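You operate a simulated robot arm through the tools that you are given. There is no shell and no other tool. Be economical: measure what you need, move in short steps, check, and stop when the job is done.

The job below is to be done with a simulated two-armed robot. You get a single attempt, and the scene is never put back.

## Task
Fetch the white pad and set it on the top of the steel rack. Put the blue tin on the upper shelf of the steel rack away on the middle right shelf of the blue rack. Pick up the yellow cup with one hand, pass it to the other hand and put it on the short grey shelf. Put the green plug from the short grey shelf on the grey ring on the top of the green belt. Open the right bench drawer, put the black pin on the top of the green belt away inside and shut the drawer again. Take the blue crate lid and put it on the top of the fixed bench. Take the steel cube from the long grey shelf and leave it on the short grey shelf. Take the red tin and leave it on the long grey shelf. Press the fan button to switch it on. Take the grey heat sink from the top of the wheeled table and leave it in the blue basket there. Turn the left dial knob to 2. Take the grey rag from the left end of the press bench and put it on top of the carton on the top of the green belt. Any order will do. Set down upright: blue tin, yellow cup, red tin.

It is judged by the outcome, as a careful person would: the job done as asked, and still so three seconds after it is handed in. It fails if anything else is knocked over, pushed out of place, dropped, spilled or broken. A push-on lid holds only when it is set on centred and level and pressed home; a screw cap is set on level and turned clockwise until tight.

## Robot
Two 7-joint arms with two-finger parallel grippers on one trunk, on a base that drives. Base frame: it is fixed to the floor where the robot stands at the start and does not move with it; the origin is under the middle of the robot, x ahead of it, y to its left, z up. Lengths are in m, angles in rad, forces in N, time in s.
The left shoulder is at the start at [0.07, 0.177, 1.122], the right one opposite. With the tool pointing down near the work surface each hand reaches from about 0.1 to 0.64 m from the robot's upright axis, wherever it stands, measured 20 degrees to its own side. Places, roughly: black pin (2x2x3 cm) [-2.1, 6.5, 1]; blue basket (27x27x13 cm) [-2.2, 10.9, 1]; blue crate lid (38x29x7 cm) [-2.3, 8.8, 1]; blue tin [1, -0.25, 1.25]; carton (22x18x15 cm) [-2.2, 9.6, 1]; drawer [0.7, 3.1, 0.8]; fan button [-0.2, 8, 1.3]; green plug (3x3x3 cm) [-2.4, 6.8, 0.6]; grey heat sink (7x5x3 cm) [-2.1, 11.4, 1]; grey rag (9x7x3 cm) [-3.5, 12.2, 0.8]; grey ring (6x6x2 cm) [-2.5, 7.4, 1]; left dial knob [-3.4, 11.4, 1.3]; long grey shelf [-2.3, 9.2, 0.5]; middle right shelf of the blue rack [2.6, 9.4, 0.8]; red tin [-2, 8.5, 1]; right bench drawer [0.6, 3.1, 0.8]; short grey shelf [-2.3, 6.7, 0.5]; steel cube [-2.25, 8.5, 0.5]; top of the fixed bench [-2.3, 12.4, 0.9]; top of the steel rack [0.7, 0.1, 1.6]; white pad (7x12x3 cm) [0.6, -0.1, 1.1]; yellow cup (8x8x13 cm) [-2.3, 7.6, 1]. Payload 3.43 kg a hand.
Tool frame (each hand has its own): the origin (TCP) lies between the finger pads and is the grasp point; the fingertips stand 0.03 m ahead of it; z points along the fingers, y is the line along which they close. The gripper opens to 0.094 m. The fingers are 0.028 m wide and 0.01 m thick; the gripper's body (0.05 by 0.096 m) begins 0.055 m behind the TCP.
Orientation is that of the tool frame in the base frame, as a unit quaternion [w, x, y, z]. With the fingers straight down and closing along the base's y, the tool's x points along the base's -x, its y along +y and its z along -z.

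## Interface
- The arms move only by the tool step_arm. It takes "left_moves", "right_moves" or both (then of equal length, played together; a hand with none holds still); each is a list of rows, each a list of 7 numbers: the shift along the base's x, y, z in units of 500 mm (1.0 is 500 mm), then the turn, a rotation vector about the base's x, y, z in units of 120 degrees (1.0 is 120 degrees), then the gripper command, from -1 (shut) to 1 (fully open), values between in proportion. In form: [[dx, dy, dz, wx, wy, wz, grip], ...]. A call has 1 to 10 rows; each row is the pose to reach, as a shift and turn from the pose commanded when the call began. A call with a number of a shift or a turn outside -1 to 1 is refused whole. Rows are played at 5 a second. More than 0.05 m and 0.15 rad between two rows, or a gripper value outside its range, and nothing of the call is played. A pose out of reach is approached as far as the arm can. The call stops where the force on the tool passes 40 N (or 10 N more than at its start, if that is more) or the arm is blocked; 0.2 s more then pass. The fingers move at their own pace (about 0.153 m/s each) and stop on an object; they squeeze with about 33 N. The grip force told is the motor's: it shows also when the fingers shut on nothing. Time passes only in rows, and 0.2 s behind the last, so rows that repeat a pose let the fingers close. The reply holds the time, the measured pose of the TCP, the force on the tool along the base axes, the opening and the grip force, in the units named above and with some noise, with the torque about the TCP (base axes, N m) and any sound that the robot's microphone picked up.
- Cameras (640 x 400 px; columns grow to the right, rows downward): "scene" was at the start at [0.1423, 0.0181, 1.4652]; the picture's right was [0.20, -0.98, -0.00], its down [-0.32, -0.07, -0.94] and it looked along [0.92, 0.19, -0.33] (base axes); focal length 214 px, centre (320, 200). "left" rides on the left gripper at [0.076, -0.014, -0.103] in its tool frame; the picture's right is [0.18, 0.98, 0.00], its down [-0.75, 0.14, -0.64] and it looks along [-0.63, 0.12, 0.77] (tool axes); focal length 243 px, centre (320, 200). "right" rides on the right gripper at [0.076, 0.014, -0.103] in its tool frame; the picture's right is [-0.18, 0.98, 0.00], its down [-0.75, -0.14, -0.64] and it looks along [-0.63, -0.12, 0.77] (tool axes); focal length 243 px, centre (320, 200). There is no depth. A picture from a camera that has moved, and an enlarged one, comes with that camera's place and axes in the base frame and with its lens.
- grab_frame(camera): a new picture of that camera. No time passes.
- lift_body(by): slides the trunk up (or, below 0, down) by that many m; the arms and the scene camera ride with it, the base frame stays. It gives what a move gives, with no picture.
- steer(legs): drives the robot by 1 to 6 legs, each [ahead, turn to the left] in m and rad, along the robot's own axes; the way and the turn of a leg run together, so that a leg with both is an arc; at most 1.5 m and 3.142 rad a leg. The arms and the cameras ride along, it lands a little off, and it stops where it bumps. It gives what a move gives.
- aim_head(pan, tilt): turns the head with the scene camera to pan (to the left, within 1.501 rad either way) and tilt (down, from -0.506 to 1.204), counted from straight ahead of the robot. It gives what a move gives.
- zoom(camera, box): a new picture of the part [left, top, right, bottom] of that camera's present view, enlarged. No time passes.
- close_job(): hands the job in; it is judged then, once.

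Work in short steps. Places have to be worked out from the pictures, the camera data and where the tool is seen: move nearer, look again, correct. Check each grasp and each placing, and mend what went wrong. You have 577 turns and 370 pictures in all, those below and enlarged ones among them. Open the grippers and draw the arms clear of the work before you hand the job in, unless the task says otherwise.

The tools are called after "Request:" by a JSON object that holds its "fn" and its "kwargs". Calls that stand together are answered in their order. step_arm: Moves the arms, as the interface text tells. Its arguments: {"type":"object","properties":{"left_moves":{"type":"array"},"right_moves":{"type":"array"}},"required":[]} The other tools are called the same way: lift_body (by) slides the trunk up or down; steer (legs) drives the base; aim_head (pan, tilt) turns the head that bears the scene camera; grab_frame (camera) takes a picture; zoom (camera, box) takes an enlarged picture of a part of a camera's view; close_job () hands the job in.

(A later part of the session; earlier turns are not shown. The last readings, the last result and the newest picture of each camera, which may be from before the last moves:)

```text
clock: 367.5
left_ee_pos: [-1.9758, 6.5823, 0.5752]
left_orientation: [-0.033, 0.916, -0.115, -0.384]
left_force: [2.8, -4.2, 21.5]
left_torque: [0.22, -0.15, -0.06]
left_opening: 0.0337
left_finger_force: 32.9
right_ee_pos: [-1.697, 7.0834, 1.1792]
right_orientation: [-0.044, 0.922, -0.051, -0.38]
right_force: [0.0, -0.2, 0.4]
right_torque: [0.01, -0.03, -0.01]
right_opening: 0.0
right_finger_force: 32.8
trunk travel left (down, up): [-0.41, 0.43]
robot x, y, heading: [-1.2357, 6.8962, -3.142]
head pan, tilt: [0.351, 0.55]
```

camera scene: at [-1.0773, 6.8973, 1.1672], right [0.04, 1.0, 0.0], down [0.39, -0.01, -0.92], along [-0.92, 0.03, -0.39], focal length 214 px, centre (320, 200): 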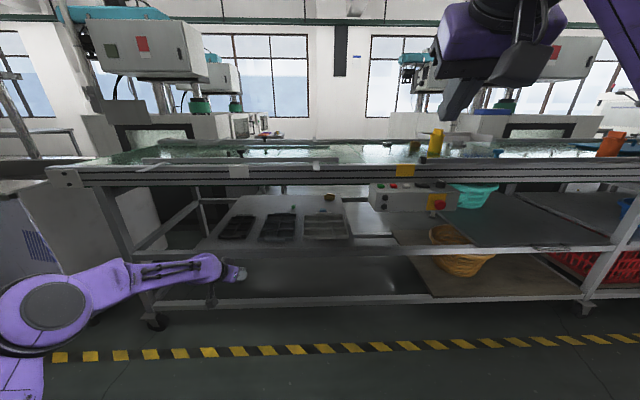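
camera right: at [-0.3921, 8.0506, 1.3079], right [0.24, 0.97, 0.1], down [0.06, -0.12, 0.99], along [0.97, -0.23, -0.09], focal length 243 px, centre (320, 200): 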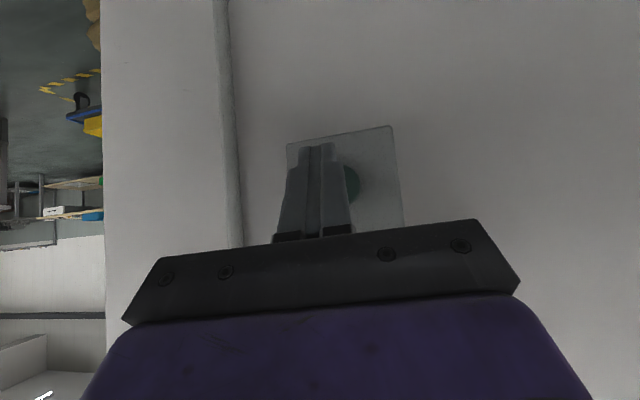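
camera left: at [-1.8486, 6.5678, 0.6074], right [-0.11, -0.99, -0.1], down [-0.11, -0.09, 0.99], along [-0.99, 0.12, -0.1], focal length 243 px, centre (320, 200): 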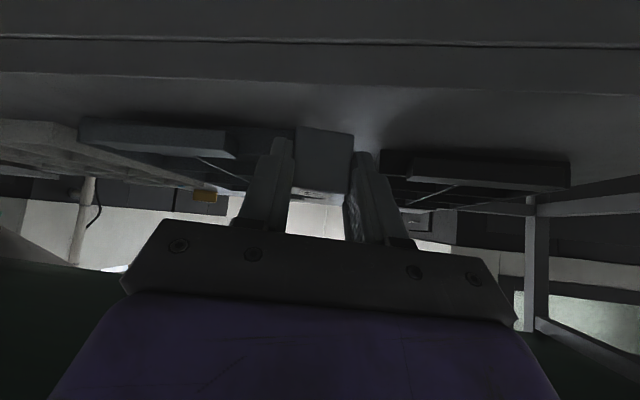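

Contact (21 N). Ease 3 mm, open partly, retreat.

Request:
{"fn": "step_arm", "kwargs": {"left_moves": [[0, 0, 0.008, 0, 0, 0, -1], [0, 0, 0.008, 0, 0, 0, 0.25], [0, 0, 0.008, 0, 0, 0, 0.25], [0.04, -0.006, 0.05, 0, 0, 0, 0.25], [0.1, -0.015, 0.11, 0, 0, 0, 0.25], [0.16, -0.025, 0.16, 0, 0, 0, 0.25]]}}

Request:
{"fn": "grab_frame", "kwargs": {"camera": "left"}}

Request:
{"fn": "zoom", "kwargs": {"camera": "scene", "box": [220, 170, 380, 270]}}

```text
clock: 368.9
left_ee_pos: [-1.8941, 6.5693, 0.649]
left_orientation: [-0.034, 0.918, -0.117, -0.378]
left_force: [1.1, 0.7, -0.4]
left_torque: [-0.01, 0.01, -0.01]
left_opening: 0.0588
left_finger_force: 0.1
right_ee_pos: [-1.6998, 7.0823, 1.1781]
right_orientation: [-0.045, 0.923, -0.052, -0.377]
right_force: [0.1, 0.3, -0.6]
right_torque: [-0.02, 0.04, -0.01]
right_opening: 0.0
right_finger_force: 33.5
trunk travel left (down, up): [-0.41, 0.43]
robot x, y, heading: [-1.2368, 6.8992, 3.145]
head pan, tilt: [0.351, 0.55]
```

```text
234 pictures are left
camera left: at [-1.7684, 6.5544, 0.6664], right [-0.11, -0.99, -0.1], down [-0.11, -0.09, 0.99], along [-0.99, 0.12, -0.1], focal length 243 px, centre (320, 200)
```

left: 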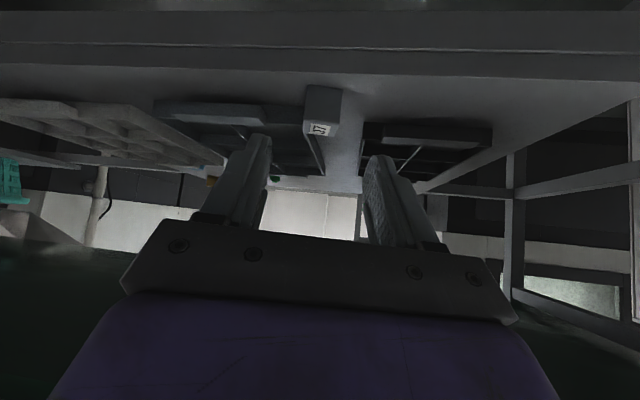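

```text
4.00 times, centred on (300, 220) of scene
camera zoom: at [-1.3672, 6.8666, 1.1537], right [-0.34, 0.94, 0.0], down [0.49, 0.18, -0.85], along [-0.8, -0.29, -0.52], focal length 858 px, centre (400, 120)
```

zoom: 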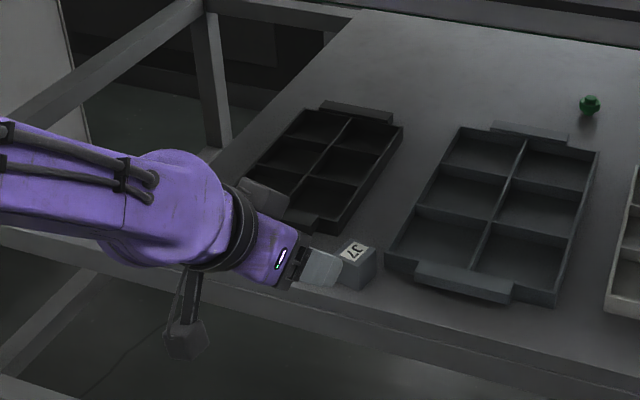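

The cube sits on the shelf. Next the green plug at ≈(−2.41, 6.76): I raise and shift the left hand, then lower the trunk for a flatter reach.

Request:
{"fn": "step_arm", "kwargs": {"left_moves": [[0.04, 0, 0.07, 0, 0, 0, 0.25], [0.06, 0.06, 0.13, 0, 0, 0, 0.25], [0.06, 0.15, 0.16, 0, 0, 0, 0.25], [0.06, 0.24, 0.18, 0, 0, 0, 0.25], [0.06, 0.33, 0.18, 0, 0, 0, 0.25], [0.06, 0.38, 0.18, 0, 0, 0, 0.25]]}}

Request:
{"fn": "lift_body", "kwargs": {"by": -0.07}}

Request:
{"fn": "grab_frame", "kwargs": {"camera": "left"}}

```text
clock: 370.3
left_ee_pos: [-1.864, 6.7621, 0.7394]
left_orientation: [-0.034, 0.918, -0.115, -0.378]
left_force: [-0.5, 0.3, -0.3]
left_torque: [0.02, 0.04, 0.0]
left_opening: 0.0588
left_finger_force: 0.2
right_ee_pos: [-1.7004, 7.0832, 1.1768]
right_orientation: [-0.043, 0.923, -0.05, -0.378]
right_force: [0.0, 0.3, -0.2]
right_torque: [0.01, -0.02, 0.0]
right_opening: 0.0
right_finger_force: 33.4
trunk travel left (down, up): [-0.41, 0.43]
robot x, y, heading: [-1.2388, 6.9009, 3.142]
head pan, tilt: [0.351, 0.55]
```

```text
clock: 371.4
left_ee_pos: [-1.8633, 6.7616, 0.6694]
left_orientation: [-0.034, 0.918, -0.117, -0.378]
left_force: [0.3, -0.3, 0.7]
left_torque: [0.03, -0.02, 0.0]
left_opening: 0.0589
left_finger_force: 0.1
right_ee_pos: [-1.7014, 7.0812, 1.1075]
right_orientation: [-0.046, 0.923, -0.051, -0.379]
right_force: [1.4, 0.2, -0.1]
right_torque: [0.03, -0.01, 0.0]
right_opening: 0.0
right_finger_force: 33.1
trunk travel left (down, up): [-0.34, 0.5]
robot x, y, heading: [-1.2366, 6.8982, 3.138]
head pan, tilt: [0.351, 0.55]
```

```text
232 pictures are left
camera left: at [-1.7378, 6.7469, 0.6882], right [-0.11, -0.99, -0.1], down [-0.11, -0.09, 0.99], along [-0.99, 0.12, -0.1], focal length 243 px, centre (320, 200)
```

left: 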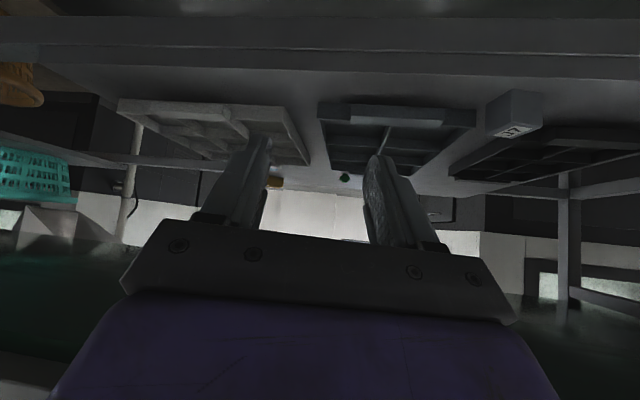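

Plug triangulated at (−2.432, 6.765, 0.55). Before driving in I check where the right arm is relative to the control box.

Request:
{"fn": "aim_head", "kwargs": {"pan": -0.6, "tilt": 0.7}}

Request:
{"fn": "grab_frame", "kwargs": {"camera": "scene"}}

```text
clock: 372.6
left_ee_pos: [-1.864, 6.7615, 0.6684]
left_orientation: [-0.033, 0.918, -0.116, -0.378]
left_force: [0.3, -0.3, -0.1]
left_torque: [0.0, 0.0, -0.02]
left_opening: 0.0588
left_finger_force: 0.1
right_ee_pos: [-1.702, 7.0816, 1.1077]
right_orientation: [-0.046, 0.923, -0.052, -0.378]
right_force: [-0.3, 0.0, 0.6]
right_torque: [0.0, 0.01, 0.02]
right_opening: 0.0001
right_finger_force: 33.6
trunk travel left (down, up): [-0.34, 0.5]
robot x, y, heading: [-1.2316, 6.8951, 3.14]
head pan, tilt: [-0.6, 0.7]
```

```text
231 pictures are left
camera scene: at [-1.3541, 6.9452, 1.0705], right [0.56, 0.83, 0.0], down [0.53, -0.36, -0.76], along [-0.63, 0.43, -0.64], focal length 214 px, centre (320, 200)
```

scene: 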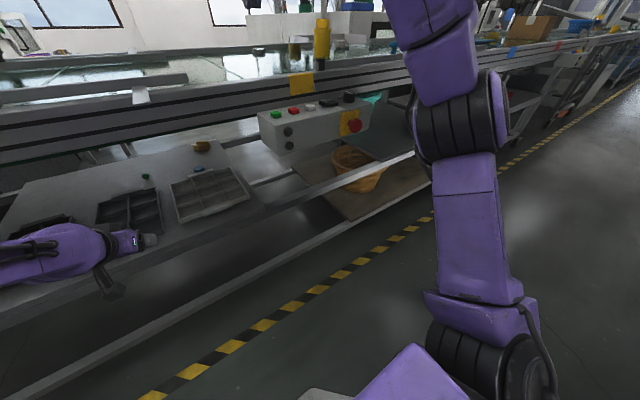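

The right elbow would come over the control box. I pull the right hand back before driving in.

Request:
{"fn": "step_arm", "kwargs": {"right_moves": [[0.08, 0.02, 0, 0, 0.0, 0, -1], [0.16, 0.04, 0, 0, 0, 0, -1], [0.24, 0.06, 0, 0, 0, 0, -1], [0.32, 0.08, 0, 0, 0, 0, -1], [0.4, 0.1, 0, 0, 0, 0, -1], [0.46, 0.12, 0, 0, 0, 0, -1]]}}

Request:
{"fn": "grab_frame", "kwargs": {"camera": "scene"}}

```text
clock: 374.0
left_ee_pos: [-1.8627, 6.7622, 0.67]
left_orientation: [-0.034, 0.918, -0.116, -0.377]
left_force: [0.0, 0.4, 0.5]
left_torque: [-0.03, 0.0, 0.06]
left_opening: 0.0585
left_finger_force: 0.1
right_ee_pos: [-1.5175, 7.1285, 1.0796]
right_orientation: [-0.044, 0.923, -0.051, -0.379]
right_force: [-0.1, 0.6, -0.3]
right_torque: [-0.01, 0.0, 0.03]
right_opening: 0.0001
right_finger_force: 32.5
right hand out of reach, approached as far as the arm can: row 5, 6
trunk travel left (down, up): [-0.34, 0.5]
robot x, y, heading: [-1.2379, 6.899, 3.143]
head pan, tilt: [-0.6, 0.7]
```

```text
230 pictures are left
camera scene: at [-1.3535, 6.9458, 1.0705], right [0.57, 0.82, 0.0], down [0.53, -0.36, -0.76], along [-0.63, 0.43, -0.64], focal length 214 px, centre (320, 200)
```

scene: 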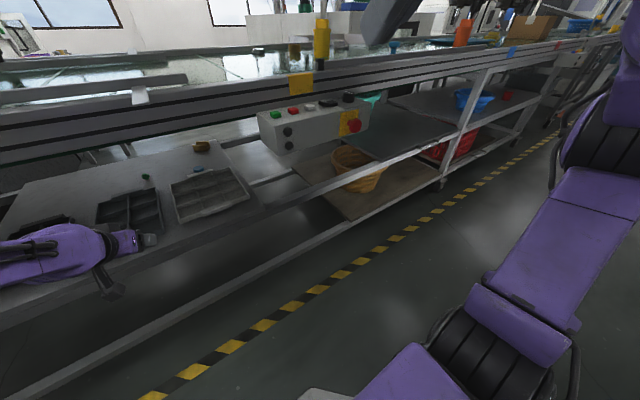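

The right arm is clear. I drive in 0.33 m.

Request:
{"fn": "steer", "kwargs": {"legs": [[0.33, 0]]}}

Request:
{"fn": "aim_head", "kwargs": {"pan": 0.1, "tilt": 0.9}}

Request:
{"fn": "grab_frame", "kwargs": {"camera": "scene"}}

Request:
{"fn": "grab_frame", "kwargs": {"camera": "left"}}

```text
clock: 375.8
left_ee_pos: [-2.1097, 6.7607, 0.6567]
left_orientation: [-0.033, 0.923, -0.117, -0.365]
left_force: [0.5, -0.3, -0.6]
left_torque: [0.01, 0.0, 0.01]
left_opening: 0.0589
left_finger_force: 0.0
right_ee_pos: [-1.7742, 7.1251, 1.0788]
right_orientation: [-0.044, 0.923, -0.05, -0.378]
right_force: [0.2, -0.4, -0.4]
right_torque: [-0.01, -0.01, -0.01]
right_opening: 0.0002
right_finger_force: 32.9
trunk travel left (down, up): [-0.34, 0.5]
robot x, y, heading: [-1.4898, 6.8942, -3.133]
head pan, tilt: [-0.6, 0.7]
stopped in leg 1: the robot was blocked; the commanded pose is now the measured one
```

```text
clock: 376.9
left_ee_pos: [-2.111, 6.7594, 0.6583]
left_orientation: [-0.035, 0.923, -0.118, -0.366]
left_force: [-0.1, -0.7, -0.9]
left_torque: [0.02, -0.02, -0.02]
left_opening: 0.0589
left_finger_force: 0.1
right_ee_pos: [-1.7744, 7.125, 1.0785]
right_orientation: [-0.044, 0.923, -0.049, -0.378]
right_force: [0.4, 0.9, -0.4]
right_torque: [0.02, 0.0, -0.02]
right_opening: 0.0
right_finger_force: 33.5
trunk travel left (down, up): [-0.34, 0.5]
robot x, y, heading: [-1.4905, 6.8966, -3.136]
head pan, tilt: [0.099, 0.901]
```

```text
229 pictures are left
camera scene: at [-1.6138, 6.888, 1.0543], right [-0.1, 0.99, 0.0], down [0.78, 0.08, -0.62], along [-0.62, -0.06, -0.78], focal length 214 px, centre (320, 200)
```

scene: 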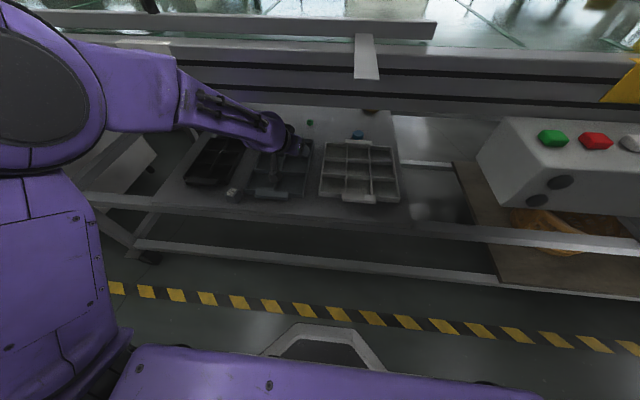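

```text
228 pictures are left
camera left: at [-1.9845, 6.7454, 0.6798], right [-0.11, -0.99, -0.1], down [-0.14, -0.09, 0.99], along [-0.98, 0.12, -0.13], focal length 243 px, centre (320, 200)
```

left: 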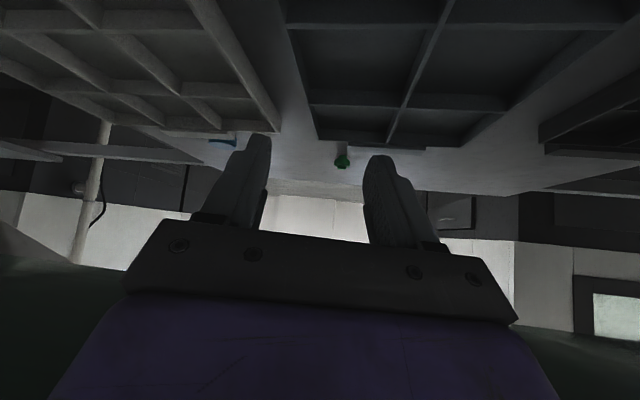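

The left forearm met the belt rail. I back out, lower the trunk further so the arm lies lower, and keep both hands' heights.

Request:
{"fn": "steer", "kwargs": {"legs": [[-0.25, 0]]}}

Request:
{"fn": "step_arm", "kwargs": {"right_moves": [[0.02, 0, 0.09, 0, 0, 0, -1], [0.04, 0, 0.18, 0, 0, 0, -1], [0.06, 0, 0.27, 0, 0, 0, -1], [0.08, 0, 0.36, 0, 0, 0, -1], [0.08, 0, 0.44, 0, 0, 0, -1]], "left_moves": [[0, 0, 0.05, 0, 0, 0, 0.25], [0, 0, 0.1, 0, 0, 0, 0.25], [0, 0, 0.15, 0, 0, 0, 0.25], [0, 0, 0.2, 0, 0, 0, 0.25], [0, 0, 0.24, 0, 0, 0, 0.25]]}}

Request:
{"fn": "lift_body", "kwargs": {"by": -0.18}}

Request:
{"fn": "grab_frame", "kwargs": {"camera": "scene"}}

```text
clock: 378.7
left_ee_pos: [-1.8617, 6.7627, 0.6602]
left_orientation: [-0.034, 0.922, -0.119, -0.367]
left_force: [-0.4, -0.2, 0.7]
left_torque: [0.0, 0.05, 0.01]
left_opening: 0.0586
left_finger_force: 0.0
right_ee_pos: [-1.5272, 7.1281, 1.0777]
right_orientation: [-0.045, 0.923, -0.051, -0.378]
right_force: [-0.3, -0.5, -0.2]
right_torque: [0.0, 0.02, 0.03]
right_opening: 0.0002
right_finger_force: 33.3
trunk travel left (down, up): [-0.34, 0.5]
robot x, y, heading: [-1.239, 6.8962, -3.142]
head pan, tilt: [0.099, 0.901]
```

```text
clock: 379.9
left_ee_pos: [-1.8627, 6.7627, 0.7817]
left_orientation: [-0.033, 0.922, -0.119, -0.366]
left_force: [0.4, 0.0, -0.1]
left_torque: [-0.04, -0.02, -0.02]
left_opening: 0.0585
left_finger_force: 0.0
right_ee_pos: [-1.5997, 7.1196, 1.2275]
right_orientation: [-0.045, 0.922, -0.05, -0.38]
right_force: [0.4, 0.7, 0.0]
right_torque: [-0.05, 0.01, 0.01]
right_opening: 0.0001
right_finger_force: 33.4
right hand out of reach, approached as far as the arm can: row 1, 2, 3, 4, 5
trunk travel left (down, up): [-0.34, 0.5]
robot x, y, heading: [-1.2397, 6.8999, -3.14]
head pan, tilt: [0.099, 0.901]
```

```text
clock: 381.9
left_ee_pos: [-1.8635, 6.7635, 0.6015]
left_orientation: [-0.035, 0.922, -0.119, -0.366]
left_force: [-0.6, 0.2, 0.5]
left_torque: [-0.04, -0.01, 0.02]
left_opening: 0.0586
left_finger_force: 0.0
right_ee_pos: [-1.601, 7.1171, 1.0473]
right_orientation: [-0.044, 0.923, -0.05, -0.38]
right_force: [0.2, 0.5, 0.0]
right_torque: [0.0, -0.04, 0.01]
right_opening: 0.0
right_finger_force: 32.5
trunk travel left (down, up): [-0.16, 0.68]
robot x, y, heading: [-1.2414, 6.8955, -3.136]
head pan, tilt: [0.099, 0.901]
```

```text
227 pictures are left
camera scene: at [-1.3656, 6.8903, 0.8744], right [-0.1, 0.99, 0.0], down [0.78, 0.08, -0.62], along [-0.62, -0.06, -0.78], focal length 214 px, centre (320, 200)
```

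scene: 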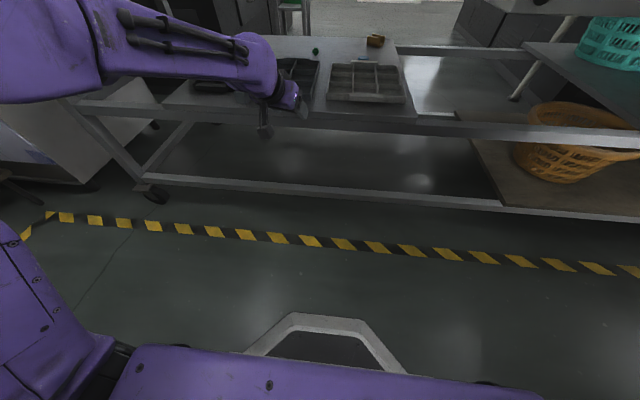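

I look at the arm against the rail from this lower head position.

Request:
{"fn": "aim_head", "kwargs": {"pan": 0.5, "tilt": 0.2}}

Request:
{"fn": "grab_frame", "kwargs": {"camera": "scene"}}

```text
clock: 382.9
left_ee_pos: [-1.8634, 6.7626, 0.599]
left_orientation: [-0.034, 0.923, -0.119, -0.365]
left_force: [0.2, 0.4, 0.2]
left_torque: [0.0, 0.0, -0.03]
left_opening: 0.0587
left_finger_force: 0.0
right_ee_pos: [-1.6005, 7.1181, 1.0475]
right_orientation: [-0.043, 0.923, -0.05, -0.379]
right_force: [-0.1, -0.3, -0.1]
right_torque: [-0.02, 0.02, 0.02]
right_opening: 0.0
right_finger_force: 32.8
trunk travel left (down, up): [-0.16, 0.68]
robot x, y, heading: [-1.2421, 6.8953, -3.14]
head pan, tilt: [0.499, 0.201]
```

```text
226 pictures are left
camera scene: at [-1.3723, 6.8532, 0.9358], right [-0.48, 0.88, 0.0], down [0.18, 0.1, -0.98], along [-0.86, -0.47, -0.2], focal length 214 px, centre (320, 200)
```

scene: 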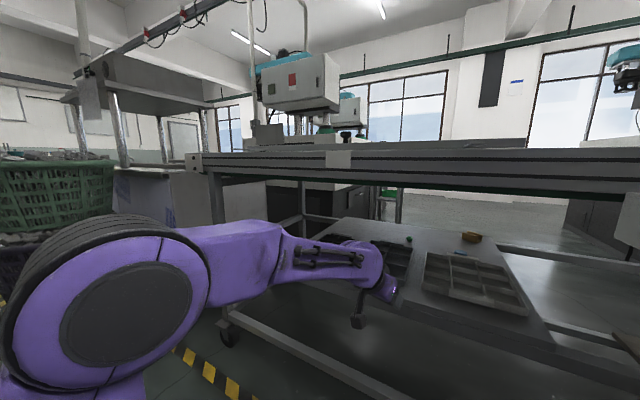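

Now the forearm is well below the rail. I raise the hand to 0.65 (over the trays) and drive in.

Request:
{"fn": "step_arm", "kwargs": {"left_moves": [[0, 0, 0.05, 0, 0, 0, 0.25], [0, 0, 0.09, 0, 0, 0, 0.25], [0, 0, 0.09, 0, 0, 0, 0.25]]}}

Request:
{"fn": "steer", "kwargs": {"legs": [[0.3, 0]]}}

Request:
{"fn": "grab_frame", "kwargs": {"camera": "scene"}}

Request:
{"fn": "grab_frame", "kwargs": {"camera": "left"}}

```text
clock: 383.7
left_ee_pos: [-1.8635, 6.7629, 0.6452]
left_orientation: [-0.033, 0.922, -0.118, -0.366]
left_force: [0.4, 0.0, 0.0]
left_torque: [0.01, -0.03, -0.03]
left_opening: 0.0588
left_finger_force: 0.0
right_ee_pos: [-1.6016, 7.1172, 1.0474]
right_orientation: [-0.042, 0.923, -0.049, -0.379]
right_force: [0.9, 0.0, -0.4]
right_torque: [-0.01, 0.0, 0.03]
right_opening: 0.0001
right_finger_force: 33.2
trunk travel left (down, up): [-0.16, 0.68]
robot x, y, heading: [-1.2425, 6.9015, -3.139]
head pan, tilt: [0.499, 0.201]
```

```text
clock: 385.7
left_ee_pos: [-2.1534, 6.7634, 0.6453]
left_orientation: [-0.035, 0.922, -0.12, -0.365]
left_force: [-0.9, -0.4, -0.8]
left_torque: [0.02, 0.0, 0.02]
left_opening: 0.0583
left_finger_force: 0.2
right_ee_pos: [-1.8891, 7.1155, 1.0473]
right_orientation: [-0.044, 0.923, -0.05, -0.38]
right_force: [0.6, 0.1, 0.4]
right_torque: [0.0, 0.04, 0.0]
right_opening: 0.0
right_finger_force: 32.8
trunk travel left (down, up): [-0.16, 0.68]
robot x, y, heading: [-1.5316, 6.8955, -3.142]
head pan, tilt: [0.499, 0.201]
```

```text
225 pictures are left
camera scene: at [-1.6615, 6.8524, 0.9358], right [-0.48, 0.88, 0.0], down [0.18, 0.1, -0.98], along [-0.86, -0.47, -0.2], focal length 214 px, centre (320, 200)
```

scene: 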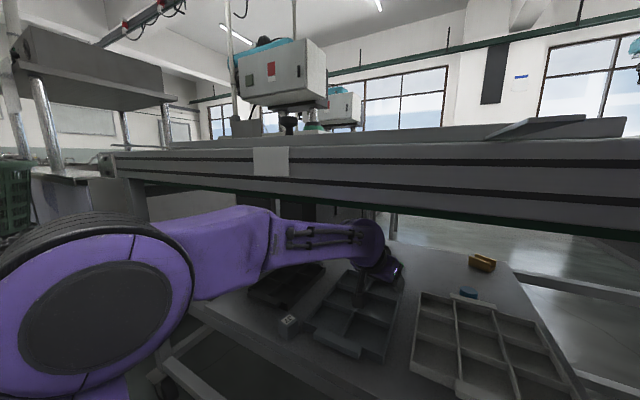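

```text
224 pictures are left
camera left: at [-2.0277, 6.748, 0.6666], right [-0.11, -0.99, -0.1], down [-0.14, -0.09, 0.99], along [-0.98, 0.12, -0.13], focal length 243 px, centre (320, 200)
```

left: 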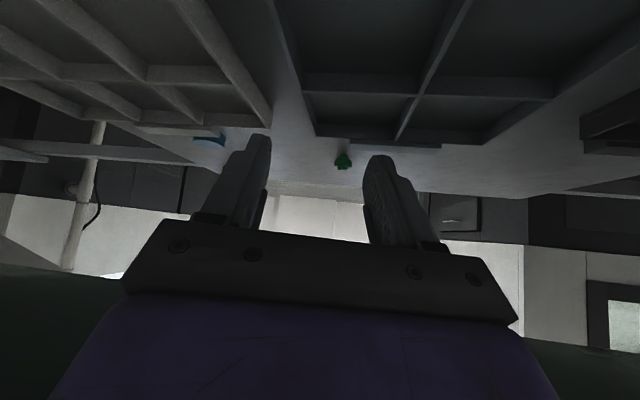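

Working. I drive 0.11 m further, then extend the hand to above the plug.

Request:
{"fn": "steer", "kwargs": {"legs": [[0.11, 0]]}}

Request:
{"fn": "step_arm", "kwargs": {"left_moves": [[-0.08, 0, -0.01, 0, 0, 0, 0.25], [-0.16, 0, -0.03, 0, 0, 0, 0.25], [-0.22, 0, -0.05, 0, 0, 0, 0.25], [-0.22, 0, -0.05, 0, 0, 0, 0.25]]}}

Request:
{"fn": "grab_frame", "kwargs": {"camera": "left"}}

Request:
{"fn": "grab_frame", "kwargs": {"camera": "scene"}}

```text
clock: 386.9
left_ee_pos: [-2.242, 6.7608, 0.6366]
left_orientation: [-0.033, 0.925, -0.122, -0.359]
left_force: [0.1, 0.6, -0.3]
left_torque: [-0.01, 0.0, -0.02]
left_opening: 0.0589
left_finger_force: 0.1
right_ee_pos: [-1.9802, 7.1104, 1.0534]
right_orientation: [-0.045, 0.918, -0.049, -0.39]
right_force: [-0.5, -0.7, 0.6]
right_torque: [-0.01, -0.01, -0.01]
right_opening: 0.0
right_finger_force: 32.8
trunk travel left (down, up): [-0.16, 0.68]
robot x, y, heading: [-1.6341, 6.8995, -3.136]
head pan, tilt: [0.499, 0.201]
```

```text
clock: 387.9
left_ee_pos: [-2.3618, 6.7618, 0.6049]
left_orientation: [-0.031, 0.929, -0.122, -0.349]
left_force: [-0.8, 1.3, -0.5]
left_torque: [0.02, 0.01, 0.01]
left_opening: 0.059
left_finger_force: 0.0
right_ee_pos: [-1.9994, 7.1156, 1.0476]
right_orientation: [-0.043, 0.922, -0.05, -0.381]
right_force: [-0.6, 0.2, -0.7]
right_torque: [-0.01, 0.0, 0.02]
right_opening: 0.0001
right_finger_force: 33.2
trunk travel left (down, up): [-0.16, 0.68]
robot x, y, heading: [-1.6367, 6.895, -3.134]
head pan, tilt: [0.499, 0.201]
```

```text
223 pictures are left
camera left: at [-2.2366, 6.7467, 0.632], right [-0.11, -0.99, -0.09], down [-0.17, -0.07, 0.98], along [-0.98, 0.12, -0.16], focal length 243 px, centre (320, 200)
```

left: 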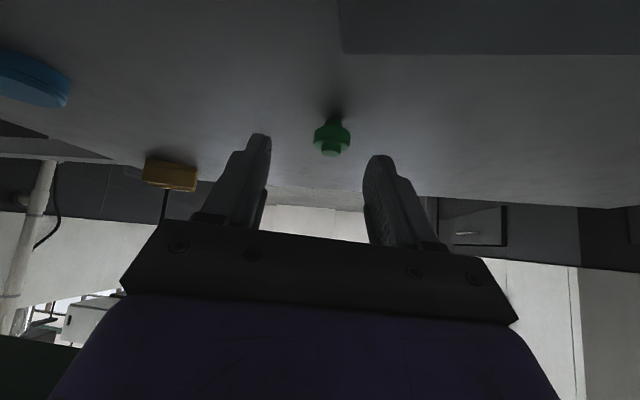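

```text
222 pictures are left
camera scene: at [-1.7689, 6.8515, 0.9367], right [-0.49, 0.87, 0.0], down [0.17, 0.1, -0.98], along [-0.86, -0.48, -0.2], focal length 214 px, centre (320, 200)
```

scene: 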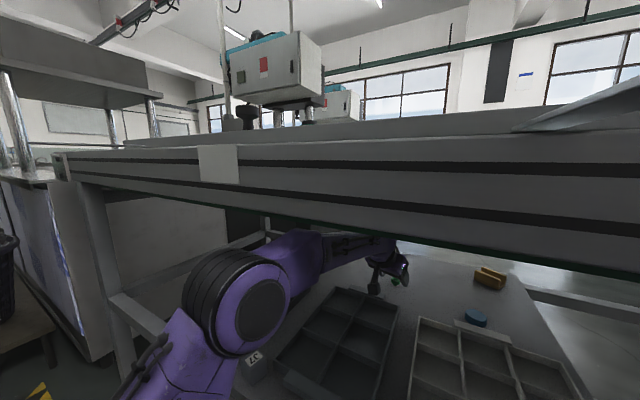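

Plug is centred between the fingers. Final approach: 3 cm forward, 3.5 cm down, then close.

Request:
{"fn": "step_arm", "kwargs": {"left_moves": [[-0.03, 0, -0.02, 0, 0, 0, 0.25], [-0.062, 0, -0.045, 0, 0, 0, 0.25], [-0.066, 0, -0.068, 0, 0, 0, 0.25], [-0.066, 0, -0.068, 0, 0, 0, 0.25]]}}

Request:
{"fn": "grab_frame", "kwargs": {"camera": "left"}}

Request:
{"fn": "zoom", "kwargs": {"camera": "scene", "box": [160, 220, 440, 400]}}

```text
clock: 388.9
left_ee_pos: [-2.3951, 6.763, 0.5731]
left_orientation: [-0.032, 0.927, -0.123, -0.352]
left_force: [-1.8, -0.2, 10.3]
left_torque: [0.38, 0.05, -0.02]
left_opening: 0.0583
left_finger_force: 0.1
right_ee_pos: [-1.996, 7.1159, 1.0477]
right_orientation: [-0.042, 0.922, -0.05, -0.382]
right_force: [0.4, 0.8, -0.1]
right_torque: [-0.04, -0.03, 0.0]
right_opening: 0.0002
right_finger_force: 33.0
trunk travel left (down, up): [-0.16, 0.68]
robot x, y, heading: [-1.6367, 6.8997, -3.13]
head pan, tilt: [0.499, 0.201]
```

```text
221 pictures are left
camera left: at [-2.2698, 6.7479, 0.5983], right [-0.11, -0.99, -0.09], down [-0.17, -0.07, 0.98], along [-0.98, 0.13, -0.16], focal length 243 px, centre (320, 200)
```

left: 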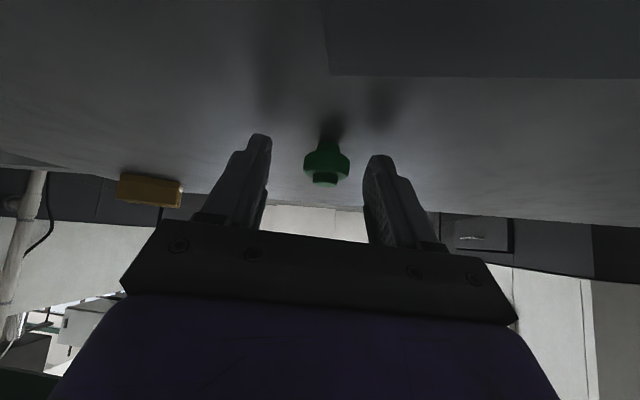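

```text
2.22 times, centred on (300, 310) of scene
camera zoom: at [-1.7659, 6.8513, 0.9363], right [-0.49, 0.87, 0.0], down [0.17, 0.1, -0.98], along [-0.86, -0.48, -0.2], focal length 477 px, centre (364, -44)
```

zoom: 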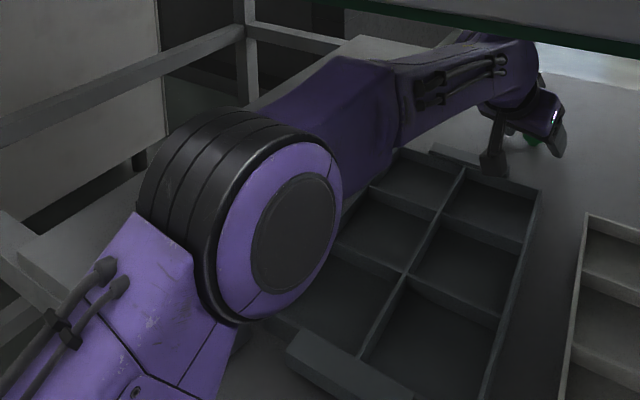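

Fingertips touch the shelf with the plug between them. I close.

Request:
{"fn": "step_arm", "kwargs": {"left_moves": [[0, 0, 0.006, 0, 0, 0, 0.25], [0, 0, 0.006, 0, 0, 0, -1], [0, 0, 0.006, 0, 0, 0, -1], [0, 0, 0.006, 0, 0, 0, -1]]}}

Request:
{"fn": "zoom", "kwargs": {"camera": "left", "box": [240, 100, 400, 220]}}

```text
clock: 389.9
left_ee_pos: [-2.3941, 6.7645, 0.5718]
left_orientation: [-0.031, 0.929, -0.124, -0.348]
left_force: [0.7, 0.7, 1.5]
left_torque: [0.05, 0.01, 0.01]
left_opening: 0.0248
left_finger_force: 33.5
right_ee_pos: [-1.9974, 7.1172, 1.0476]
right_orientation: [-0.043, 0.922, -0.05, -0.381]
right_force: [0.0, -0.8, 0.4]
right_torque: [0.02, 0.02, 0.01]
right_opening: 0.0001
right_finger_force: 32.9
trunk travel left (down, up): [-0.16, 0.68]
robot x, y, heading: [-1.6335, 6.8957, -3.129]
head pan, tilt: [0.499, 0.201]
```

```text
3.33 times, centred on (320, 160) of left
camera zoom: at [-2.2704, 6.7483, 0.5987], right [-0.11, -0.99, -0.09], down [-0.17, -0.07, 0.98], along [-0.98, 0.13, -0.16], focal length 809 px, centre (320, 333)
```

zoom: 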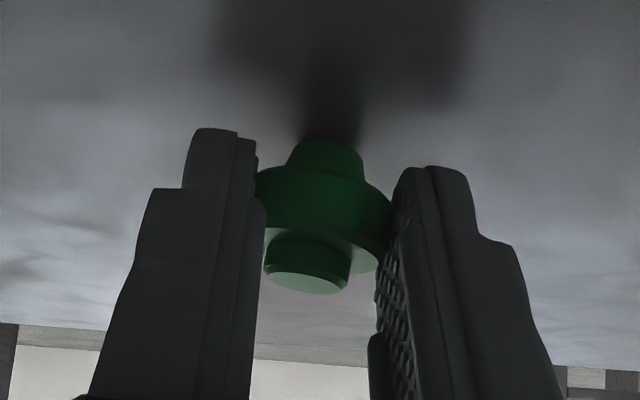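

Plug gripped at its flange (25 mm). Lift 6 cm and back out.

Request:
{"fn": "step_arm", "kwargs": {"left_moves": [[0, 0, 0.05, 0, 0, 0, -1], [0, 0, 0.1, 0, 0, 0, -1], [0.04, 0, 0.14, 0, 0, 0, -1], [0.04, 0, 0.14, 0, 0, 0, -1]]}}

Request:
{"fn": "steer", "kwargs": {"legs": [[-0.7, 0]]}}

Request:
{"fn": "grab_frame", "kwargs": {"camera": "scene"}}

Request:
{"fn": "zoom", "kwargs": {"camera": "left", "box": [160, 50, 480, 250]}}

```text
clock: 390.9
left_ee_pos: [-2.3731, 6.7638, 0.6424]
left_orientation: [-0.031, 0.928, -0.123, -0.35]
left_force: [0.5, 0.0, -0.1]
left_torque: [0.03, -0.01, 0.02]
left_opening: 0.0262
left_finger_force: 33.2
right_ee_pos: [-1.9975, 7.1165, 1.0474]
right_orientation: [-0.042, 0.922, -0.049, -0.381]
right_force: [0.2, 1.1, -0.1]
right_torque: [0.02, 0.0, -0.02]
right_opening: 0.0
right_finger_force: 33.3
trunk travel left (down, up): [-0.16, 0.68]
robot x, y, heading: [-1.6371, 6.8939, -3.129]
head pan, tilt: [0.499, 0.201]
```

```text
clock: 394.7
left_ee_pos: [-1.6815, 6.772, 0.6422]
left_orientation: [-0.032, 0.928, -0.124, -0.349]
left_force: [-0.2, -0.4, 1.1]
left_torque: [0.03, -0.01, 0.01]
left_opening: 0.0264
left_finger_force: 33.2
right_ee_pos: [-1.3037, 7.1235, 1.048]
right_orientation: [-0.044, 0.922, -0.051, -0.381]
right_force: [-0.1, -0.4, -0.8]
right_torque: [0.0, 0.05, 0.04]
right_opening: 0.0
right_finger_force: 32.3
trunk travel left (down, up): [-0.16, 0.68]
robot x, y, heading: [-0.9435, 6.9007, -3.136]
head pan, tilt: [0.499, 0.201]
```

```text
218 pictures are left
camera scene: at [-1.0738, 6.8574, 0.9359], right [-0.49, 0.87, 0.0], down [0.17, 0.1, -0.98], along [-0.86, -0.48, -0.2], focal length 214 px, centre (320, 200)
```

scene: 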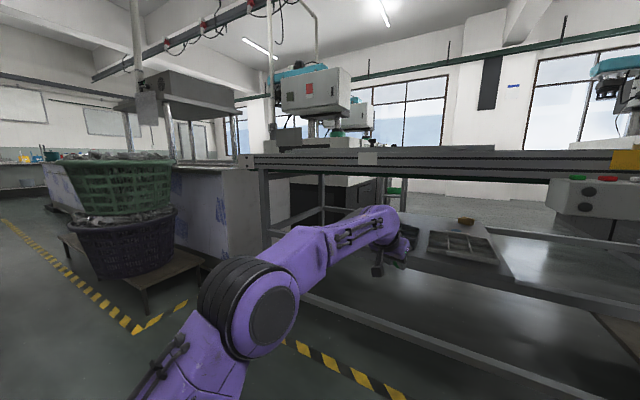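

```text
2.00 times, centred on (320, 150) of left
camera zoom: at [-1.5559, 6.7559, 0.6692], right [-0.12, -0.99, -0.09], down [-0.17, -0.07, 0.98], along [-0.98, 0.13, -0.16], focal length 485 px, centre (320, 300)
```

zoom: 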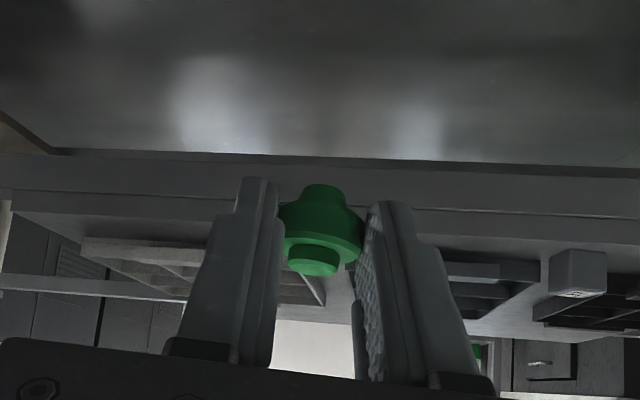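

The cube is still in place and the plug is held. I raise the trunk and shift to y≈7.5 for the ring on the belt.

Request:
{"fn": "lift_body", "kwargs": {"by": 0.4}}

Request:
{"fn": "lift_body", "kwargs": {"by": 0.22}}

Request:
{"fn": "steer", "kwargs": {"legs": [[0, -1.57], [0.6, 0], [0, 1.57]]}}

Request:
{"fn": "aim_head", "kwargs": {"pan": 0, "tilt": 0.55}}

Request:
{"fn": "grab_frame", "kwargs": {"camera": "scene"}}

Request:
{"fn": "grab_frame", "kwargs": {"camera": "left"}}

```text
clock: 398.6
left_ee_pos: [-1.6811, 6.7726, 1.0434]
left_orientation: [-0.031, 0.928, -0.123, -0.349]
left_force: [-0.1, -0.9, 0.0]
left_torque: [-0.01, -0.02, -0.01]
left_opening: 0.0263
left_finger_force: 33.0
right_ee_pos: [-1.3043, 7.123, 1.4479]
right_orientation: [-0.044, 0.922, -0.051, -0.381]
right_force: [0.5, -0.3, 0.2]
right_torque: [-0.01, 0.01, -0.01]
right_opening: 0.0001
right_finger_force: 32.9
trunk travel left (down, up): [-0.56, 0.28]
robot x, y, heading: [-0.9409, 6.9045, -3.136]
head pan, tilt: [0.499, 0.201]
```

```text
clock: 400.9
left_ee_pos: [-1.681, 6.7725, 1.2621]
left_orientation: [-0.031, 0.928, -0.123, -0.349]
left_force: [-1.0, 0.5, -0.2]
left_torque: [0.01, 0.01, -0.02]
left_opening: 0.0264
left_finger_force: 32.8
right_ee_pos: [-1.303, 7.1232, 1.6674]
right_orientation: [-0.043, 0.922, -0.05, -0.381]
right_force: [-0.3, 0.1, 0.5]
right_torque: [0.01, 0.0, 0.01]
right_opening: 0.0
right_finger_force: 32.8
trunk travel left (down, up): [-0.78, 0.06]
robot x, y, heading: [-0.9454, 6.905, -3.134]
head pan, tilt: [0.499, 0.201]
```

```text
clock: 412.2
left_ee_pos: [-1.6485, 7.3937, 1.2628]
left_orientation: [-0.034, 0.927, -0.13, -0.349]
left_force: [0.6, 0.1, 0.0]
left_torque: [-0.02, -0.02, 0.04]
left_opening: 0.0262
left_finger_force: 33.0
right_ee_pos: [-1.268, 7.7414, 1.6663]
right_orientation: [-0.046, 0.922, -0.056, -0.38]
right_force: [0.1, -0.1, 0.2]
right_torque: [0.02, -0.01, 0.0]
right_opening: 0.0001
right_finger_force: 32.8
trunk travel left (down, up): [-0.78, 0.06]
robot x, y, heading: [-0.9075, 7.5148, 3.138]
head pan, tilt: [0.499, 0.201]
```

```text
clock: 413.2
left_ee_pos: [-1.6487, 7.3937, 1.2627]
left_orientation: [-0.034, 0.928, -0.13, -0.349]
left_force: [-0.4, -0.8, -0.5]
left_torque: [0.02, 0.05, -0.02]
left_opening: 0.0262
left_finger_force: 32.9
right_ee_pos: [-1.2666, 7.7415, 1.6667]
right_orientation: [-0.046, 0.922, -0.057, -0.38]
right_force: [-1.3, -1.1, 0.4]
right_torque: [0.01, -0.02, 0.0]
right_opening: 0.0
right_finger_force: 33.0
trunk travel left (down, up): [-0.78, 0.06]
robot x, y, heading: [-0.9124, 7.5174, 3.138]
head pan, tilt: [0.0, 0.55]
```

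```text
216 pictures are left
camera scene: at [-1.049, 7.5168, 1.5236], right [0.0, 1.0, 0.0], down [0.52, 0.0, -0.85], along [-0.85, 0.0, -0.52], focal length 214 px, centre (320, 200)
```

scene: 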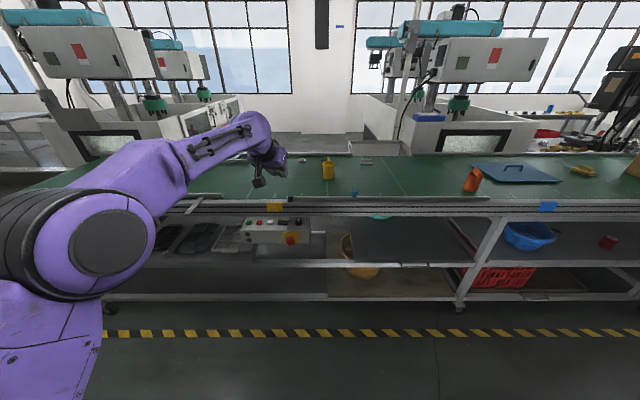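

```text
215 pictures are left
camera left: at [-1.5245, 7.3765, 1.289], right [-0.13, -0.99, -0.09], down [-0.17, -0.07, 0.98], along [-0.98, 0.14, -0.16], focal length 243 px, centre (320, 200)
```

left: 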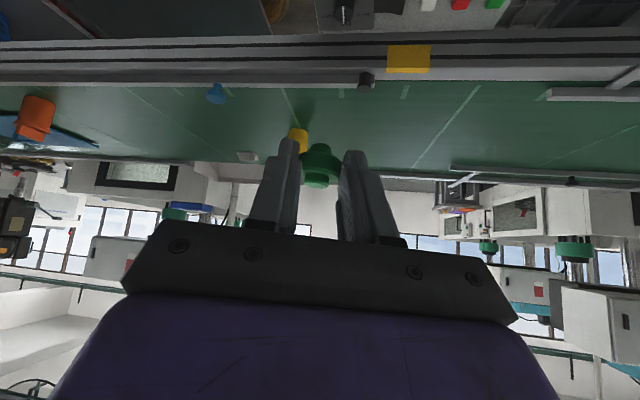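

Zoom on the belt around the yellow cup to find the ring.

Request:
{"fn": "zoom", "kwargs": {"camera": "scene", "box": [260, 130, 420, 230]}}

Request:
{"fn": "zoom", "kwargs": {"camera": "left", "box": [160, 60, 480, 200]}}

```text
4.00 times, centred on (340, 180) of scene
camera zoom: at [-1.049, 7.5168, 1.5236], right [0.0, 1.0, 0.0], down [0.52, 0.0, -0.85], along [-0.85, 0.0, -0.52], focal length 858 px, centre (240, 280)
```

zoom: 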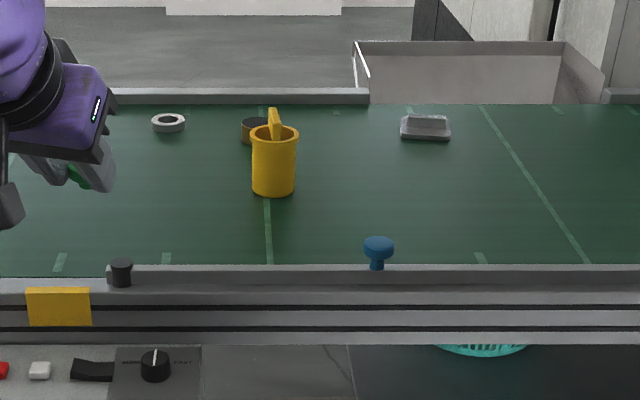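

```text
2.00 times, centred on (320, 130) of left
camera zoom: at [-1.5245, 7.3765, 1.289], right [-0.13, -0.99, -0.09], down [-0.17, -0.07, 0.98], along [-0.98, 0.14, -0.16], focal length 485 px, centre (320, 340)
```

zoom: 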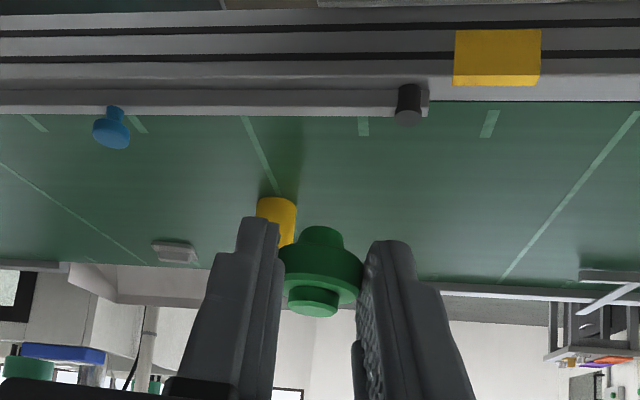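

The ring is at ≈(−2.50, 7.39), the yellow cup at ≈(−2.275, 7.567). I drive in close with the hand high.

Request:
{"fn": "steer", "kwargs": {"legs": [[0.7, 0]]}}

Request:
{"fn": "aim_head", "kwargs": {"pan": 0.1, "tilt": 0.75}}

Request:
{"fn": "grab_frame", "kwargs": {"camera": "scene"}}

Request:
{"fn": "grab_frame", "kwargs": {"camera": "left"}}

```text
clock: 417.0
left_ee_pos: [-2.3438, 7.402, 1.2624]
left_orientation: [-0.034, 0.927, -0.132, -0.348]
left_force: [-0.2, 0.2, -0.3]
left_torque: [-0.01, 0.0, -0.02]
left_opening: 0.0266
left_finger_force: 32.8
right_ee_pos: [-1.9594, 7.7476, 1.6673]
right_orientation: [-0.047, 0.922, -0.058, -0.38]
right_force: [0.7, -0.7, 0.3]
right_torque: [-0.02, 0.0, 0.0]
right_opening: 0.0002
right_finger_force: 32.8
trunk travel left (down, up): [-0.78, 0.06]
robot x, y, heading: [-1.6038, 7.5187, 3.13]
head pan, tilt: [0.0, 0.55]
```

```text
clock: 417.7
left_ee_pos: [-2.3444, 7.4009, 1.2624]
left_orientation: [-0.036, 0.927, -0.133, -0.349]
left_force: [0.7, 0.9, 0.2]
left_torque: [0.03, -0.03, 0.01]
left_opening: 0.0266
left_finger_force: 33.5
right_ee_pos: [-1.9607, 7.7462, 1.6671]
right_orientation: [-0.047, 0.922, -0.058, -0.381]
right_force: [-0.3, 0.1, -0.6]
right_torque: [-0.02, 0.02, 0.02]
right_opening: 0.0001
right_finger_force: 32.8
trunk travel left (down, up): [-0.78, 0.06]
robot x, y, heading: [-1.6054, 7.5219, 3.131]
head pan, tilt: [0.099, 0.75]
```

```text
212 pictures are left
camera scene: at [-1.7368, 7.5138, 1.5062], right [-0.09, 1.0, 0.0], down [0.68, 0.06, -0.73], along [-0.73, -0.07, -0.68], focal length 214 px, centre (320, 200)
```

scene: 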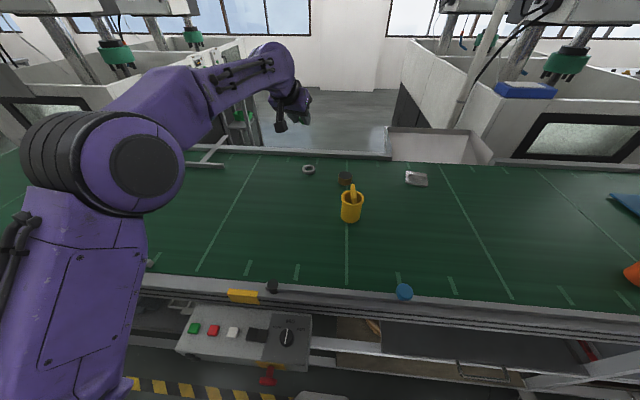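

```text
211 pictures are left
camera left: at [-2.22, 7.3835, 1.289], right [-0.13, -0.99, -0.09], down [-0.17, -0.07, 0.98], along [-0.98, 0.14, -0.16], focal length 243 px, centre (320, 200)
```

left: 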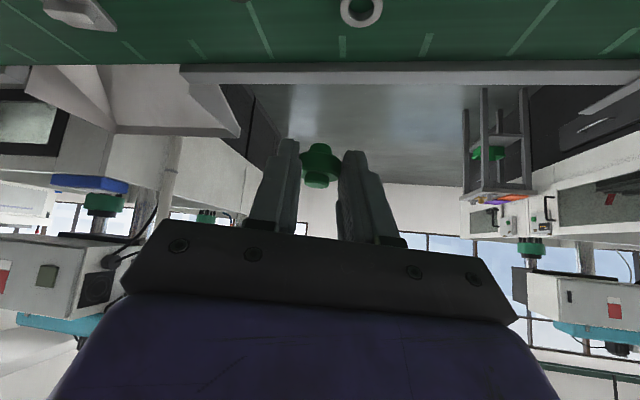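

Ring triangulated at ≈(−2.515, 7.389), top ≈0.97. I edge forward 0.06 m and extend over the ring at z 1.10.

Request:
{"fn": "steer", "kwargs": {"legs": [[0.06, 0]]}}

Request:
{"fn": "step_arm", "kwargs": {"left_moves": [[-0.04, -0.01, -0.08, 0, 0, 0, -1], [-0.08, -0.02, -0.16, 0, 0, 0, -1], [-0.13, -0.025, -0.24, 0, 0, 0, -1], [-0.18, -0.025, -0.32, 0, 0, 0, -1], [-0.18, -0.025, -0.32, 0, 0, 0, -1]]}}

Request:
{"fn": "grab_frame", "kwargs": {"camera": "left"}}

Request:
{"fn": "grab_frame", "kwargs": {"camera": "scene"}}

```text
clock: 418.7
left_ee_pos: [-2.3897, 7.4026, 1.2731]
left_orientation: [-0.034, 0.925, -0.132, -0.355]
left_force: [0.7, -0.4, 0.3]
left_torque: [-0.02, 0.05, 0.01]
left_opening: 0.0261
left_finger_force: 33.4
right_ee_pos: [-2.0009, 7.7479, 1.6728]
right_orientation: [-0.046, 0.919, -0.059, -0.387]
right_force: [1.5, 1.6, 1.5]
right_torque: [0.02, 0.09, 0.05]
right_opening: 0.0001
right_finger_force: 32.9
trunk travel left (down, up): [-0.78, 0.06]
robot x, y, heading: [-1.6679, 7.5214, 3.132]
head pan, tilt: [0.099, 0.75]
```

```text
clock: 419.9
left_ee_pos: [-2.4751, 7.3883, 1.1069]
left_orientation: [-0.034, 0.926, -0.131, -0.352]
left_force: [0.8, -0.2, 0.4]
left_torque: [-0.03, 0.0, -0.01]
left_opening: 0.026
left_finger_force: 32.8
left hand out of reach, approached as far as the arm can: row 4, 5
right_ee_pos: [-2.0133, 7.746, 1.6697]
right_orientation: [-0.047, 0.92, -0.058, -0.385]
right_force: [1.4, 0.3, -0.2]
right_torque: [-0.01, 0.04, -0.05]
right_opening: 0.0
right_finger_force: 32.6
trunk travel left (down, up): [-0.78, 0.06]
robot x, y, heading: [-1.6658, 7.5204, 3.13]
head pan, tilt: [0.099, 0.75]
```

```text
210 pictures are left
camera left: at [-2.3504, 7.3702, 1.132], right [-0.13, -0.99, -0.09], down [-0.17, -0.07, 0.98], along [-0.98, 0.14, -0.15], focal length 243 px, centre (320, 200)
```

left: 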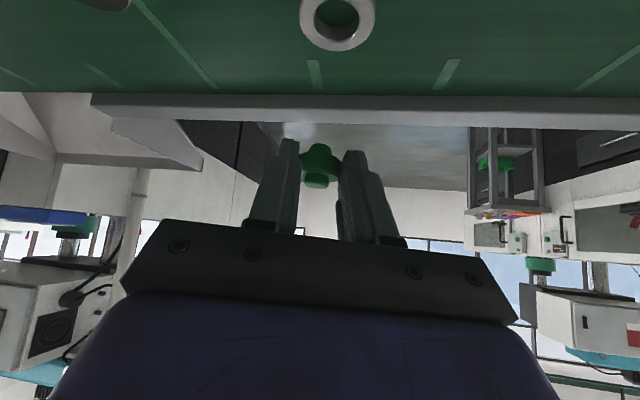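

```text
209 pictures are left
camera scene: at [-1.7921, 7.5138, 1.5067], right [-0.09, 1.0, 0.0], down [0.68, 0.06, -0.73], along [-0.73, -0.07, -0.68], focal length 214 px, centre (320, 200)
```

scene: 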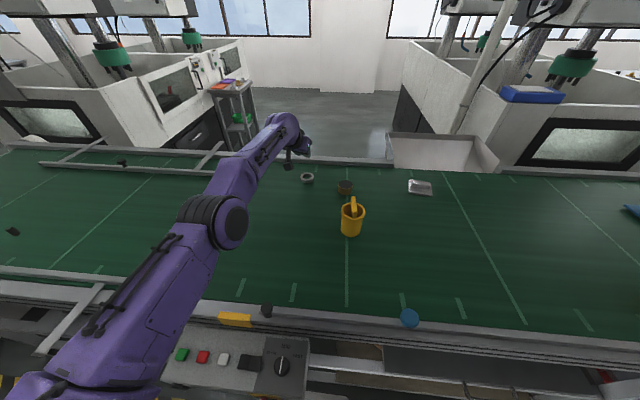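

The ring hole is at ≈(−2.505, 7.392); I need 1.5 cm more reach. I edge forward 0.03 m.

Request:
{"fn": "steer", "kwargs": {"legs": [[0.03, 0]]}}

Request:
{"fn": "step_arm", "kwargs": {"left_moves": [[0, 0, -0.05, 0, 0, 0, -1], [0, 0, -0.1, 0, 0, 0, -1], [0, 0, -0.12, 0, 0, 0, -1]]}}

Request:
{"fn": "grab_frame", "kwargs": {"camera": "left"}}

Request:
{"fn": "zoom", "kwargs": {"camera": "scene", "box": [240, 110, 400, 250]}}

```text
clock: 420.9
left_ee_pos: [-2.5007, 7.3896, 1.1009]
left_orientation: [-0.034, 0.927, -0.132, -0.349]
left_force: [-0.8, 0.1, -0.3]
left_torque: [0.0, -0.05, 0.0]
left_opening: 0.0264
left_finger_force: 33.2
right_ee_pos: [-2.0431, 7.7477, 1.6671]
right_orientation: [-0.045, 0.922, -0.058, -0.38]
right_force: [-1.0, -0.8, 0.0]
right_torque: [0.02, 0.01, 0.0]
right_opening: 0.0
right_finger_force: 32.9
trunk travel left (down, up): [-0.78, 0.06]
robot x, y, heading: [-1.6842, 7.5233, 3.134]
head pan, tilt: [0.099, 0.75]
stopped in leg 1: the robot was blocked; the commanded pose is now the measured one
```

```text
clock: 421.6
left_ee_pos: [-2.4989, 7.3883, 1.0444]
left_orientation: [-0.035, 0.926, -0.132, -0.351]
left_force: [0.1, -0.2, 0.0]
left_torque: [0.0, 0.01, 0.01]
left_opening: 0.0265
left_finger_force: 33.1
right_ee_pos: [-2.0397, 7.7473, 1.668]
right_orientation: [-0.046, 0.922, -0.057, -0.381]
right_force: [0.0, 0.7, 1.0]
right_torque: [0.03, -0.01, -0.01]
right_opening: 0.0002
right_finger_force: 33.1
trunk travel left (down, up): [-0.78, 0.06]
robot x, y, heading: [-1.6835, 7.5207, 3.131]
head pan, tilt: [0.099, 0.75]
```

```text
208 pictures are left
camera left: at [-2.3748, 7.3705, 1.07], right [-0.13, -0.99, -0.09], down [-0.17, -0.07, 0.98], along [-0.98, 0.14, -0.16], focal length 243 px, centre (320, 200)
```

left: 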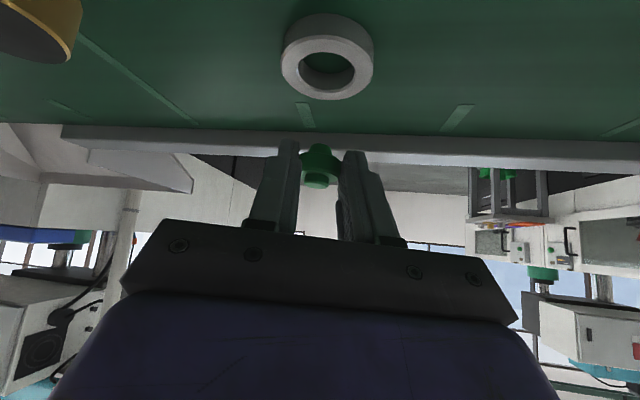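

```text
2.86 times, centred on (320, 180) of scene
camera zoom: at [-1.8171, 7.5143, 1.5062], right [-0.09, 1.0, 0.0], down [0.68, 0.06, -0.73], along [-0.73, -0.07, -0.68], focal length 613 px, centre (320, 257)
```

zoom: 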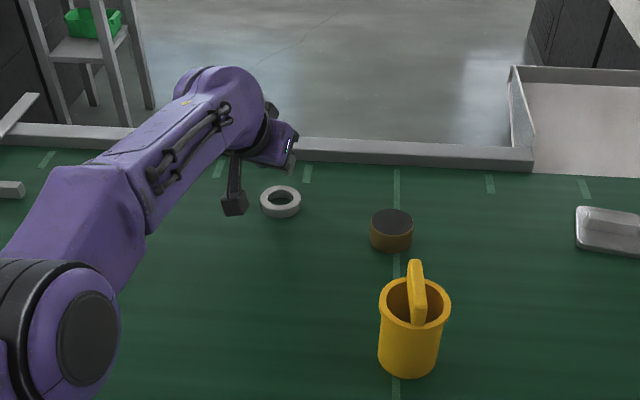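

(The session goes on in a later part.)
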